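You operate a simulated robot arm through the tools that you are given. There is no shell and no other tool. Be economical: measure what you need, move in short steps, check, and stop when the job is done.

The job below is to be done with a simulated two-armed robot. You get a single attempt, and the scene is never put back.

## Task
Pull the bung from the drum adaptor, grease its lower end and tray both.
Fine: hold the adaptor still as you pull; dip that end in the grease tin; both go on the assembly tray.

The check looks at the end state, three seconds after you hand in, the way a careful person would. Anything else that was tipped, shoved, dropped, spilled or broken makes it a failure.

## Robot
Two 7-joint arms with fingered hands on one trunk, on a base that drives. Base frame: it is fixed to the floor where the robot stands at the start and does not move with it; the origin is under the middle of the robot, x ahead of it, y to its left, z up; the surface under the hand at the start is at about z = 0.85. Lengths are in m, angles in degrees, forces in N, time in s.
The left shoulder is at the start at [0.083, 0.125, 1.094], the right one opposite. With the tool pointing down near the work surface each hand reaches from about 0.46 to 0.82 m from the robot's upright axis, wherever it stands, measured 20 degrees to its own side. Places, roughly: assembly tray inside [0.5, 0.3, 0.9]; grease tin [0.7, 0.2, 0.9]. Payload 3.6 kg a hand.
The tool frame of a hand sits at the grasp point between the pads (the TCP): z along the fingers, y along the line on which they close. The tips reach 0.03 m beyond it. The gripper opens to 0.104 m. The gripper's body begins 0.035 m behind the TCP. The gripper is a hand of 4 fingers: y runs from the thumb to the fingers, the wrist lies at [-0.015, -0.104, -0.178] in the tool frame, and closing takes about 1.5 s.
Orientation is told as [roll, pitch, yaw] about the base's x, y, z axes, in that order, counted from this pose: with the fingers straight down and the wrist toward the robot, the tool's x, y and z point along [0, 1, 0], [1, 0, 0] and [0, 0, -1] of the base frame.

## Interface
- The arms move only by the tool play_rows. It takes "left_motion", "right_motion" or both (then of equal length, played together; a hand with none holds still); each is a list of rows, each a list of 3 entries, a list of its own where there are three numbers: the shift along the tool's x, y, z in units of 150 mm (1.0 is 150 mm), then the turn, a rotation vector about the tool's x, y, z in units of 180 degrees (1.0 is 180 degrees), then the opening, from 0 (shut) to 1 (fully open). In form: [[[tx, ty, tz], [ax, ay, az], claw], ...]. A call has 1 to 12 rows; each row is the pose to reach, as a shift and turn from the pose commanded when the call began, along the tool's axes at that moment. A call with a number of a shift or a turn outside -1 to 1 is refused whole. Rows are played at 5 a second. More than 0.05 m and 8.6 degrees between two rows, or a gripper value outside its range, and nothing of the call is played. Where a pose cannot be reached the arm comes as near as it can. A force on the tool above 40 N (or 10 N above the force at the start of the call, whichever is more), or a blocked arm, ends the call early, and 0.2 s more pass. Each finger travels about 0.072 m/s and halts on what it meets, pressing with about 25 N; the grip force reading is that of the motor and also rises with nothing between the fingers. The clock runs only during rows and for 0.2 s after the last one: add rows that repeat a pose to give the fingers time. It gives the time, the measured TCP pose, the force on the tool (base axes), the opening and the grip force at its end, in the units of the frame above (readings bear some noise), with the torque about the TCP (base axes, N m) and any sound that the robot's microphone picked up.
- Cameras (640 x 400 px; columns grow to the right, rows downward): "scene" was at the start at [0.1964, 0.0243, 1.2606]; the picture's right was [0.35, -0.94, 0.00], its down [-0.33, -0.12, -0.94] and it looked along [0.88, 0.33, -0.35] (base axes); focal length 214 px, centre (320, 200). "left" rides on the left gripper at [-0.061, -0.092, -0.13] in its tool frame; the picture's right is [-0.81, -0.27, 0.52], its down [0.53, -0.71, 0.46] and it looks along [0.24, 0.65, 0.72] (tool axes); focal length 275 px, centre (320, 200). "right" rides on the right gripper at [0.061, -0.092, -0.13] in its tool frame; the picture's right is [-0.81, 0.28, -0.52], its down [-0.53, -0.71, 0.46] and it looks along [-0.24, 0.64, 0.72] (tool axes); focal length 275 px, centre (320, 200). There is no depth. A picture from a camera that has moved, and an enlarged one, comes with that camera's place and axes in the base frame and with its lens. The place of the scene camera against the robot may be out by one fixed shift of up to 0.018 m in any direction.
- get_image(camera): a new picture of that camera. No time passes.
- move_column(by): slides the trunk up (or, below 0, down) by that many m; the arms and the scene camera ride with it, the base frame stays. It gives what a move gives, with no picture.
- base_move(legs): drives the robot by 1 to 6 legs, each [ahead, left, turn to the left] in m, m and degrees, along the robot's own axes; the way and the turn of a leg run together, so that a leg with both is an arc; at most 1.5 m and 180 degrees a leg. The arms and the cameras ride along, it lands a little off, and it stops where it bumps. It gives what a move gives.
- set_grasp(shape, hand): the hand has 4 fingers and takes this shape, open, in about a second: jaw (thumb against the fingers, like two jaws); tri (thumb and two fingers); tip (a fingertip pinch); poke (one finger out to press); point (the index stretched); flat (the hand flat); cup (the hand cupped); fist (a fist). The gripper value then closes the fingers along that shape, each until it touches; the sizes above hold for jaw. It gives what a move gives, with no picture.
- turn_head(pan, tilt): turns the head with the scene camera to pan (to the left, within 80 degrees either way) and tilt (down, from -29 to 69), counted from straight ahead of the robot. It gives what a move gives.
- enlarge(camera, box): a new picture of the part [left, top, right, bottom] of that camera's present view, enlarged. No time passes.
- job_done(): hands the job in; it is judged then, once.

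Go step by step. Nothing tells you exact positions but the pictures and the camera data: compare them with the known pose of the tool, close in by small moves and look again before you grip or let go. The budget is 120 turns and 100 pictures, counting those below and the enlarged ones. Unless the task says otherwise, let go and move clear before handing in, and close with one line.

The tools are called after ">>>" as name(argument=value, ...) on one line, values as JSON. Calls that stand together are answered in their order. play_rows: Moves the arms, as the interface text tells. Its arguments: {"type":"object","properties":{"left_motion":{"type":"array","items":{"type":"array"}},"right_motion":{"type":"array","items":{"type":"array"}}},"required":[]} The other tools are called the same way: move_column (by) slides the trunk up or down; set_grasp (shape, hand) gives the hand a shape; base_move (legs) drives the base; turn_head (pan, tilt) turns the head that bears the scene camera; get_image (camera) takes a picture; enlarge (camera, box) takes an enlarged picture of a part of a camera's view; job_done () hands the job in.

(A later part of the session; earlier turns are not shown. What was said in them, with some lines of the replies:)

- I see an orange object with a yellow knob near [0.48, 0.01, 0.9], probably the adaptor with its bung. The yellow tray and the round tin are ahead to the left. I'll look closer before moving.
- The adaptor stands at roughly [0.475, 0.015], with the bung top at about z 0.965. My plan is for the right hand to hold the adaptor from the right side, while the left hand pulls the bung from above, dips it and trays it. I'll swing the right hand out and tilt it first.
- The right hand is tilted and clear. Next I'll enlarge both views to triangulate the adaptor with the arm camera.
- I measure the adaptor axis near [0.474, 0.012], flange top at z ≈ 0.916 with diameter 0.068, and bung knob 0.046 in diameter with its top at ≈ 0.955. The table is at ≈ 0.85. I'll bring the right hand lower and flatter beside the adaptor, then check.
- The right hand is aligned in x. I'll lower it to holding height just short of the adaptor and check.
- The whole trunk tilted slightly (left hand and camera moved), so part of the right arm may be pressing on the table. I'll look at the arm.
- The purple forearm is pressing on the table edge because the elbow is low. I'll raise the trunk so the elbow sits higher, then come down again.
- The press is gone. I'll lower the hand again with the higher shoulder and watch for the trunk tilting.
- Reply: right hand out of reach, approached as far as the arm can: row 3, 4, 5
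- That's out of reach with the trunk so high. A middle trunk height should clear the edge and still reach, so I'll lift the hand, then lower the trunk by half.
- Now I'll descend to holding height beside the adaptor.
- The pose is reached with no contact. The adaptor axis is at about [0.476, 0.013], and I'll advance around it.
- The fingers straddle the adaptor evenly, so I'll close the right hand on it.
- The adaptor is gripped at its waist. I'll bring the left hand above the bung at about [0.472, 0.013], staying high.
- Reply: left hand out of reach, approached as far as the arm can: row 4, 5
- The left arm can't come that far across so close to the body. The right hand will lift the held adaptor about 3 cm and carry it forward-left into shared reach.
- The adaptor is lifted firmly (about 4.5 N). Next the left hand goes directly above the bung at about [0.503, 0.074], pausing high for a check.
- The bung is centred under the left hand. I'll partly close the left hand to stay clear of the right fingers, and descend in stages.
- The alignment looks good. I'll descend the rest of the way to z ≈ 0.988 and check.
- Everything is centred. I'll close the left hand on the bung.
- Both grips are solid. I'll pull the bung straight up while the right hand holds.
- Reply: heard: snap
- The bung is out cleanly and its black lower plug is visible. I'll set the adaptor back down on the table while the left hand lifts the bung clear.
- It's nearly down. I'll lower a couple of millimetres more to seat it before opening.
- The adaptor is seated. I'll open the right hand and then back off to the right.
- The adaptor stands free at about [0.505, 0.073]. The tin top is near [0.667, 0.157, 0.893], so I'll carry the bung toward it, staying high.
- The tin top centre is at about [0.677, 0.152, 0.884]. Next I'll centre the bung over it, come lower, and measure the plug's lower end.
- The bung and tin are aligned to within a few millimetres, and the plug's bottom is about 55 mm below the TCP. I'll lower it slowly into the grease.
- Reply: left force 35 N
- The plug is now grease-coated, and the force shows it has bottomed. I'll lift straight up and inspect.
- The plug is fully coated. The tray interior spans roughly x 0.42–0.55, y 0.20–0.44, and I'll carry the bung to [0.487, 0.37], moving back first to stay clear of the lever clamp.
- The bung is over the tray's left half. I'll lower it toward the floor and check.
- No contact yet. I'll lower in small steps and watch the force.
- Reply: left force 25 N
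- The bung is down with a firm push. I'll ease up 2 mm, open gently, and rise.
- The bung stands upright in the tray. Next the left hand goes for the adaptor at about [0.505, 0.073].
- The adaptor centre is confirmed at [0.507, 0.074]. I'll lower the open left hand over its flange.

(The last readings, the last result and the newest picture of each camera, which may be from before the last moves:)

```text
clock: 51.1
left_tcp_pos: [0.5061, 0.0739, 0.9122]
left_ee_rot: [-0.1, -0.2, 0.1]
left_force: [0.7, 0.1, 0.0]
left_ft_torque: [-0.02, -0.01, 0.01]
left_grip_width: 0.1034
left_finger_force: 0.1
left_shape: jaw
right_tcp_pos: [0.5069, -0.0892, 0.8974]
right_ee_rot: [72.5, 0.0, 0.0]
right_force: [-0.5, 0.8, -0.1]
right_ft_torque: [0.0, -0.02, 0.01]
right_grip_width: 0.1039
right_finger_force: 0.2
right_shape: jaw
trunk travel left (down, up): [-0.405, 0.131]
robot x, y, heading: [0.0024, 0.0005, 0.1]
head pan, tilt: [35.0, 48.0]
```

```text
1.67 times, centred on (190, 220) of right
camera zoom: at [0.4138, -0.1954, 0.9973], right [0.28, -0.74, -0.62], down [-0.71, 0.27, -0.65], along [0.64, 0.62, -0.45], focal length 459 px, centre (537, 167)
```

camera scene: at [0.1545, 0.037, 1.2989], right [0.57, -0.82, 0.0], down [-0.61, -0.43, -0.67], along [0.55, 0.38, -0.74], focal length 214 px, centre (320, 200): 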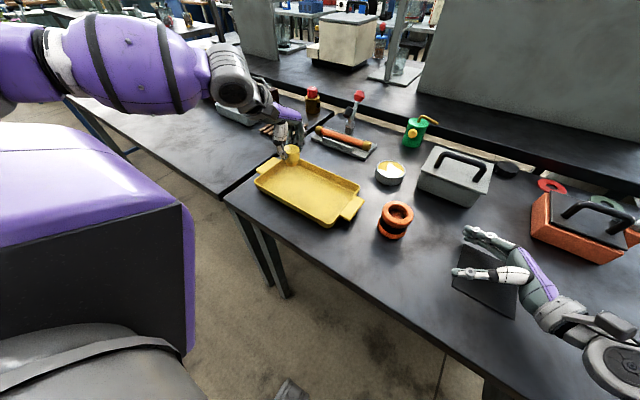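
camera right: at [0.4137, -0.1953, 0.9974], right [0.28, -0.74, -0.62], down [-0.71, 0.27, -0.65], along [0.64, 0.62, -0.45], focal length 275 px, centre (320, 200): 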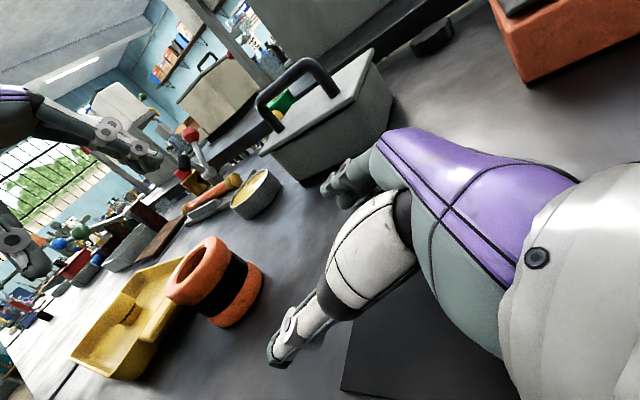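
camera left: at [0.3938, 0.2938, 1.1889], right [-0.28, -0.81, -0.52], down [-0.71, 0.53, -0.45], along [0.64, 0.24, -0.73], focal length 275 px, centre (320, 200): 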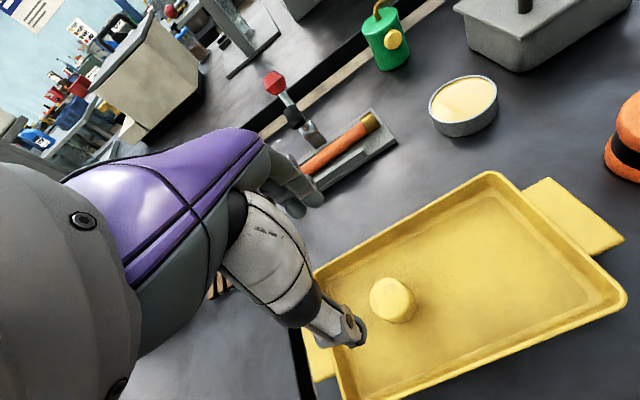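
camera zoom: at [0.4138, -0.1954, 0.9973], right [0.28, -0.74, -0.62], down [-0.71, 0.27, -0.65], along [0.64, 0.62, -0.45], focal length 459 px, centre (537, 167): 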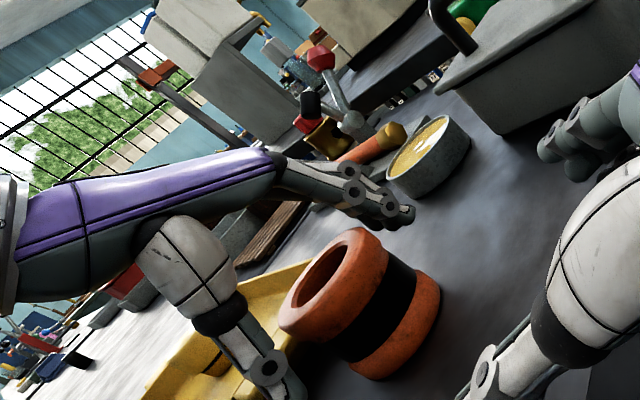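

Well straddled, so I'll close on the flange.

>>> play_rows(left_motion=[[[0, 0, 0], [0, 0, 0], 0.85], [[0, 0, 0], [0, 0, 0], 0.7], [[0, 0, 0], [0, 0, 0], 0.55], [[0, 0, 0], [0, 0, 0], 0.4], [[0, 0, 0], [0, 0, 0], 0.4], [[0, 0, 0], [0, 0, 0], 0.4]])

>>> play_rows(left_motion=[[[0, 0, -0.1], [0, 0, 0], 0.4], [[0, 0, -0.3], [0, 0, 0], 0.4], [[0, 0, -0.55], [0, 0, 0], 0.4], [[0, 0, -0.8], [0, 0, 0], 0.4], [[0, 0, -0.8], [0, 0, 0], 0.4]])

>>> enlarge(camera="right", box=[60, 60, 320, 300])

```text
clock: 52.5
left_tcp_pos: [0.5067, 0.0731, 0.9111]
left_ee_rot: [0.0, 0.0, -0.1]
left_force: [-0.8, -0.3, 0.0]
left_ft_torque: [0.0, 0.02, 0.0]
left_grip_width: 0.0602
left_finger_force: 25.2
left_shape: jaw
right_tcp_pos: [0.5068, -0.0896, 0.8966]
right_ee_rot: [72.4, -0.1, 0.0]
right_force: [0.5, -0.2, 0.8]
right_ft_torque: [0.01, 0.02, 0.0]
right_grip_width: 0.1036
right_finger_force: 0.0
right_shape: jaw
trunk travel left (down, up): [-0.405, 0.131]
robot x, y, heading: [0.0009, -0.0042, -0.0]
head pan, tilt: [35.0, 48.0]
```

```text
clock: 53.7
left_tcp_pos: [0.5079, 0.0742, 1.0292]
left_ee_rot: [0.0, 0.0, 0.0]
left_force: [0.3, -0.5, -4.3]
left_ft_torque: [-0.04, 0.01, -0.02]
left_grip_width: 0.0601
left_finger_force: 24.8
left_shape: jaw
right_tcp_pos: [0.507, -0.0888, 0.897]
right_ee_rot: [72.4, 0.0, 0.0]
right_force: [0.1, 0.1, -0.3]
right_ft_torque: [0.04, 0.01, 0.02]
right_grip_width: 0.1038
right_finger_force: 0.0
right_shape: jaw
trunk travel left (down, up): [-0.405, 0.131]
robot x, y, heading: [-0.0011, -0.0016, -0.1]
head pan, tilt: [35.0, 48.0]
```

```text
1.67 times, centred on (190, 180) of right
camera zoom: at [0.4143, -0.1953, 0.997], right [0.27, -0.74, -0.62], down [-0.71, 0.27, -0.65], along [0.64, 0.62, -0.45], focal length 459 px, centre (537, 233)
```

zoom: 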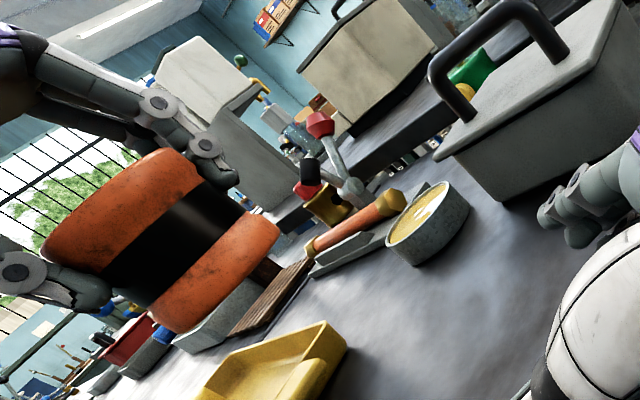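

The adaptor is held level. I'll carry it to the tray at about [0.485, 0.255].

>>> play_rows(left_motion=[[[0.2, 0, 0], [0, 0, 0], 0.4], [[0.4, -0.02, 0], [0, 0, 0], 0.4], [[0.6, -0.05, 0], [0, 0, 0], 0.4], [[0.8, -0.1, 0], [0, 0, 0], 0.4], [[1.0, -0.15, 0], [0, 0, 0], 0.4], [[1.0, -0.15, 0], [0, 0, 0], 0.4]])

>>> play_rows(left_motion=[[[0.1, 0, 0.1], [0, 0, 0], 0.4], [[0.2, 0, 0.25], [0, 0, 0], 0.4], [[0.2, 0, 0.4], [0, 0, 0], 0.4], [[0.2, 0, 0.4], [0, 0, 0], 0.4]])

>>> enlarge(camera="scene", box=[240, 110, 400, 230])

>>> get_image(camera="left")

```text
clock: 55.1
left_tcp_pos: [0.4845, 0.2233, 1.0319]
left_ee_rot: [0.1, 0.0, 0.1]
left_force: [0.1, -0.6, -3.6]
left_ft_torque: [0.03, 0.01, 0.0]
left_grip_width: 0.0602
left_finger_force: 25.4
left_shape: jaw
right_tcp_pos: [0.5064, -0.0892, 0.8979]
right_ee_rot: [72.5, 0.0, 0.0]
right_force: [0.0, 0.4, 0.6]
right_ft_torque: [0.0, -0.03, -0.02]
right_grip_width: 0.1038
right_finger_force: 0.1
right_shape: jaw
trunk travel left (down, up): [-0.405, 0.131]
robot x, y, heading: [-0.0034, -0.0012, 0.1]
head pan, tilt: [35.0, 48.0]
```

```text
clock: 56.1
left_tcp_pos: [0.4841, 0.2547, 0.9713]
left_ee_rot: [0.0, -0.1, 0.0]
left_force: [0.1, -0.1, -3.6]
left_ft_torque: [0.02, -0.01, 0.02]
left_grip_width: 0.0603
left_finger_force: 24.8
left_shape: jaw
right_tcp_pos: [0.5065, -0.0891, 0.8976]
right_ee_rot: [72.4, -0.1, 0.1]
right_force: [-0.1, 0.1, 0.0]
right_ft_torque: [-0.01, 0.04, 0.0]
right_grip_width: 0.1037
right_finger_force: 0.1
right_shape: jaw
trunk travel left (down, up): [-0.405, 0.131]
robot x, y, heading: [-0.0002, -0.0016, -0.3]
head pan, tilt: [35.0, 48.0]
```

```text
3.33 times, centred on (320, 170) of scene
camera zoom: at [0.1547, 0.0372, 1.2989], right [0.57, -0.82, 0.0], down [-0.61, -0.43, -0.67], along [0.55, 0.38, -0.74], focal length 715 px, centre (320, 300)
```

zoom: 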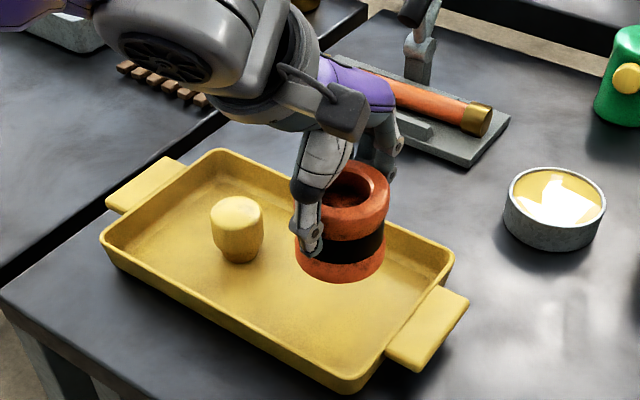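

```text
33 pictures are left
camera left: at [0.3926, 0.1946, 1.1019], right [-0.27, -0.81, -0.52], down [-0.71, 0.53, -0.46], along [0.65, 0.24, -0.72], focal length 275 px, centre (320, 200)
```

left: 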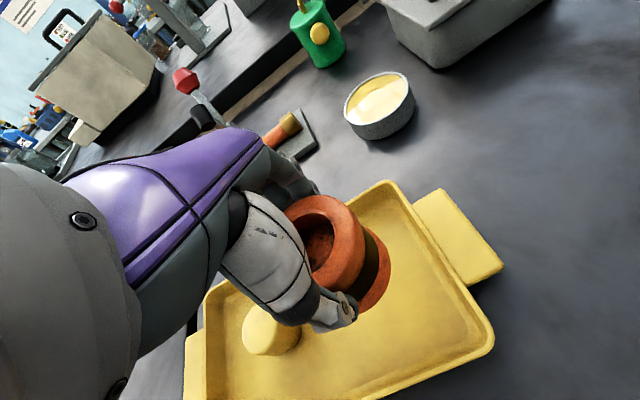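

The spot is good, clear of the bung and rims. Lowering toward the floor now.

>>> play_rows(left_motion=[[[0, 0, 0.1], [0, 0, 0], 0.4], [[0, 0, 0.2], [0, 0, 0], 0.4], [[0, 0, 0.28], [0, 0, 0], 0.4], [[0, 0, 0.33], [0, 0, 0], 0.4], [[0, 0, 0.33], [0, 0, 0], 0.4]])

>>> play_rows(left_motion=[[[0, 0, 0.015], [0, 0, 0], 0.4], [[0, 0, 0.03], [0, 0, 0], 0.4], [[0, 0, 0.03], [0, 0, 0], 0.4]])

```text
clock: 57.3
left_tcp_pos: [0.4847, 0.2554, 0.9206]
left_ee_rot: [0.0, -0.1, 0.0]
left_force: [0.0, 0.2, -4.8]
left_ft_torque: [-0.03, -0.03, 0.03]
left_grip_width: 0.0602
left_finger_force: 24.5
left_shape: jaw
right_tcp_pos: [0.5063, -0.0895, 0.8976]
right_ee_rot: [72.5, 0.0, 0.0]
right_force: [-0.3, -1.0, -0.6]
right_ft_torque: [-0.01, 0.01, 0.03]
right_grip_width: 0.1036
right_finger_force: 0.1
right_shape: jaw
trunk travel left (down, up): [-0.405, 0.131]
robot x, y, heading: [-0.0008, -0.0023, 0.2]
head pan, tilt: [35.0, 48.0]
```

```text
clock: 58.1
left_tcp_pos: [0.4841, 0.2545, 0.9155]
left_ee_rot: [0.0, 0.1, 0.0]
left_force: [0.4, -0.4, -3.9]
left_ft_torque: [-0.05, 0.0, 0.03]
left_grip_width: 0.06
left_finger_force: 24.5
left_shape: jaw
right_tcp_pos: [0.5073, -0.0887, 0.8971]
right_ee_rot: [72.4, 0.0, 0.0]
right_force: [1.0, -0.2, -0.5]
right_ft_torque: [-0.03, 0.04, 0.01]
right_grip_width: 0.1037
right_finger_force: 0.0
right_shape: jaw
trunk travel left (down, up): [-0.405, 0.131]
robot x, y, heading: [0.0019, -0.0037, -0.1]
head pan, tilt: [35.0, 48.0]
```

>>> play_rows(left_motion=[[[0, 0, 0.01], [0, 0, 0], 0.4], [[0, 0, 0.015], [0, 0, 0], 0.4], [[0, 0, 0.015], [0, 0, 0], 0.4]])

```text
clock: 58.9
left_tcp_pos: [0.4837, 0.2539, 0.9154]
left_ee_rot: [-0.1, -0.2, 0.0]
left_force: [0.0, 2.0, 3.5]
left_ft_torque: [0.06, 0.01, 0.03]
left_grip_width: 0.06
left_finger_force: 25.0
left_shape: jaw
right_tcp_pos: [0.5062, -0.0891, 0.8986]
right_ee_rot: [72.6, 0.0, 0.0]
right_force: [0.0, 0.1, 0.9]
right_ft_torque: [0.0, 0.02, -0.02]
right_grip_width: 0.1037
right_finger_force: 0.1
right_shape: jaw
trunk travel left (down, up): [-0.405, 0.131]
robot x, y, heading: [-0.0015, 0.0015, -0.1]
head pan, tilt: [35.0, 48.0]
```

The adaptor is seated on the tray. I'll open and rise clear.

>>> play_rows(left_motion=[[[0, 0, 0], [0, 0, 0], 0.55], [[0, 0, 0], [0, 0, 0], 0.7], [[0, 0, 0], [0, 0, 0], 0.8], [[0, 0, 0], [0, 0, 0], 0.87], [[0, 0, 0], [0, 0, 0], 0.87], [[0, 0, -0.1], [0, 0, 0], 0.87], [[0, 0, -0.3], [0, 0, 0], 0.87], [[0, 0, -0.55], [0, 0, 0], 0.87], [[0, 0, -0.8], [0, 0, 0], 0.9], [[0, 0, -1], [0, 0, 0], 1]])

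>>> play_rows(left_motion=[[[0, 0, -0.2], [0, 0, 0], 1], [[0.2, 0, -0.4], [0, 0, 0], 1], [[0.4, 0, -0.4], [0, 0, 0], 1]])

>>> get_image(camera="scene")

>>> enlarge(camera="scene", box=[240, 110, 420, 240])

>>> get_image(camera="left")

```text
clock: 61.1
left_tcp_pos: [0.484, 0.2534, 1.0654]
left_ee_rot: [0.0, 0.0, -0.1]
left_force: [0.7, -0.4, 0.2]
left_ft_torque: [-0.02, 0.04, 0.02]
left_grip_width: 0.1036
left_finger_force: 0.0
left_shape: jaw
right_tcp_pos: [0.5066, -0.0888, 0.8983]
right_ee_rot: [72.5, 0.0, 0.0]
right_force: [-0.5, -0.2, 1.0]
right_ft_torque: [0.02, 0.0, 0.02]
right_grip_width: 0.1035
right_finger_force: 0.1
right_shape: jaw
trunk travel left (down, up): [-0.405, 0.131]
robot x, y, heading: [-0.0002, -0.0013, -0.2]
head pan, tilt: [35.0, 48.0]
```

```text
clock: 61.9
left_tcp_pos: [0.4838, 0.3148, 1.1243]
left_ee_rot: [-0.1, -0.1, -0.1]
left_force: [-0.5, 0.4, -0.6]
left_ft_torque: [-0.01, -0.01, -0.02]
left_grip_width: 0.1039
left_finger_force: 0.1
left_shape: jaw
right_tcp_pos: [0.5069, -0.0878, 0.8977]
right_ee_rot: [72.4, 0.1, 0.0]
right_force: [0.7, 0.0, -0.7]
right_ft_torque: [0.01, 0.0, 0.02]
right_grip_width: 0.1037
right_finger_force: 0.0
right_shape: jaw
trunk travel left (down, up): [-0.405, 0.131]
robot x, y, heading: [0.001, -0.0006, 0.2]
head pan, tilt: [35.0, 48.0]
```

```text
32 pictures are left
camera scene: at [0.1547, 0.0376, 1.2988], right [0.57, -0.82, 0.0], down [-0.61, -0.43, -0.67], along [0.55, 0.38, -0.74], focal length 214 px, centre (320, 200)
```

scene: 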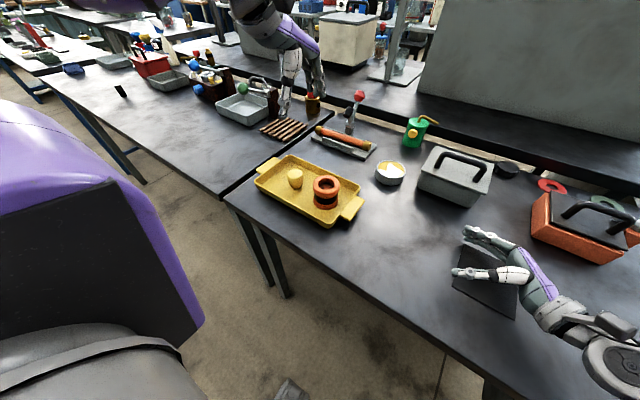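

```text
3.08 times, centred on (330, 175) of scene
camera zoom: at [0.1547, 0.0376, 1.2988], right [0.57, -0.82, 0.0], down [-0.61, -0.43, -0.67], along [0.55, 0.38, -0.74], focal length 660 px, centre (289, 277)
```

zoom: 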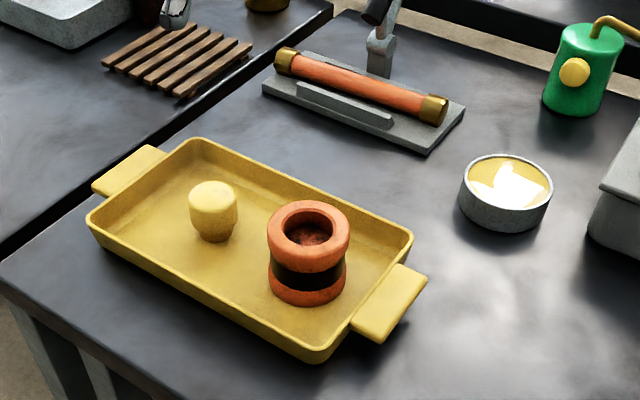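

```text
30 pictures are left
camera left: at [0.3922, 0.2538, 1.255], right [-0.28, -0.81, -0.52], down [-0.71, 0.53, -0.46], along [0.64, 0.24, -0.72], focal length 275 px, centre (320, 200)
```

left: 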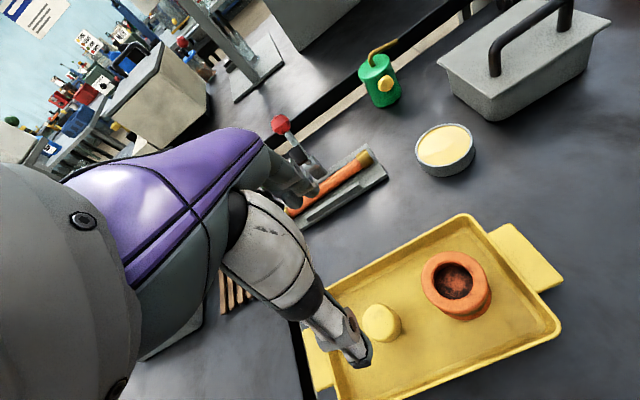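

Both parts stand in the tray and everything else is undisturbed. I'll raise the right hand off the table, then hand in.

>>> play_rows(right_motion=[[[0.2, 0, -0.063], [0, 0, 0], 1], [[0.4, 0, -0.127], [0, 0, 0], 1], [[0.6, 0, -0.19], [0, 0, 0], 1], [[0.6, 0, -0.19], [0, 0, 0], 1]])

>>> get_image(camera="scene")

```text
clock: 62.9
left_tcp_pos: [0.484, 0.3131, 1.1243]
left_ee_rot: [0.0, 0.0, -0.1]
left_force: [0.2, 0.0, 0.5]
left_ft_torque: [-0.01, -0.02, 0.0]
left_grip_width: 0.1039
left_finger_force: 0.1
left_shape: jaw
right_tcp_pos: [0.5069, -0.0902, 0.9918]
right_ee_rot: [72.3, 0.0, 0.0]
right_force: [-0.7, -0.5, 1.2]
right_ft_torque: [0.0, 0.01, 0.01]
right_grip_width: 0.1036
right_finger_force: 0.1
right_shape: jaw
trunk travel left (down, up): [-0.405, 0.131]
robot x, y, heading: [-0.0007, 0.0002, -0.0]
head pan, tilt: [35.0, 48.0]
```

```text
29 pictures are left
camera scene: at [0.1547, 0.037, 1.2989], right [0.57, -0.82, 0.0], down [-0.61, -0.43, -0.67], along [0.55, 0.38, -0.74], focal length 214 px, centre (320, 200)
```

scene: 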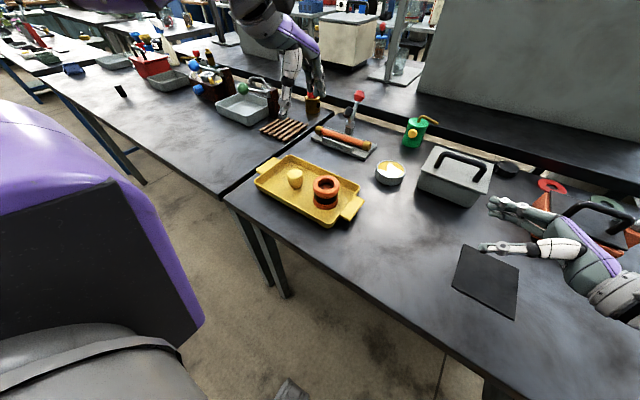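

Both hands are clear, and the bung and adaptor stand in the tray. I'm handing in.

>>> job_done()

```text
The job is handed in.
```

I pulled the bung while the right hand held the adaptor, coated its lower end in the grease tin, and stood both parts on the assembly tray with nothing else disturbed.
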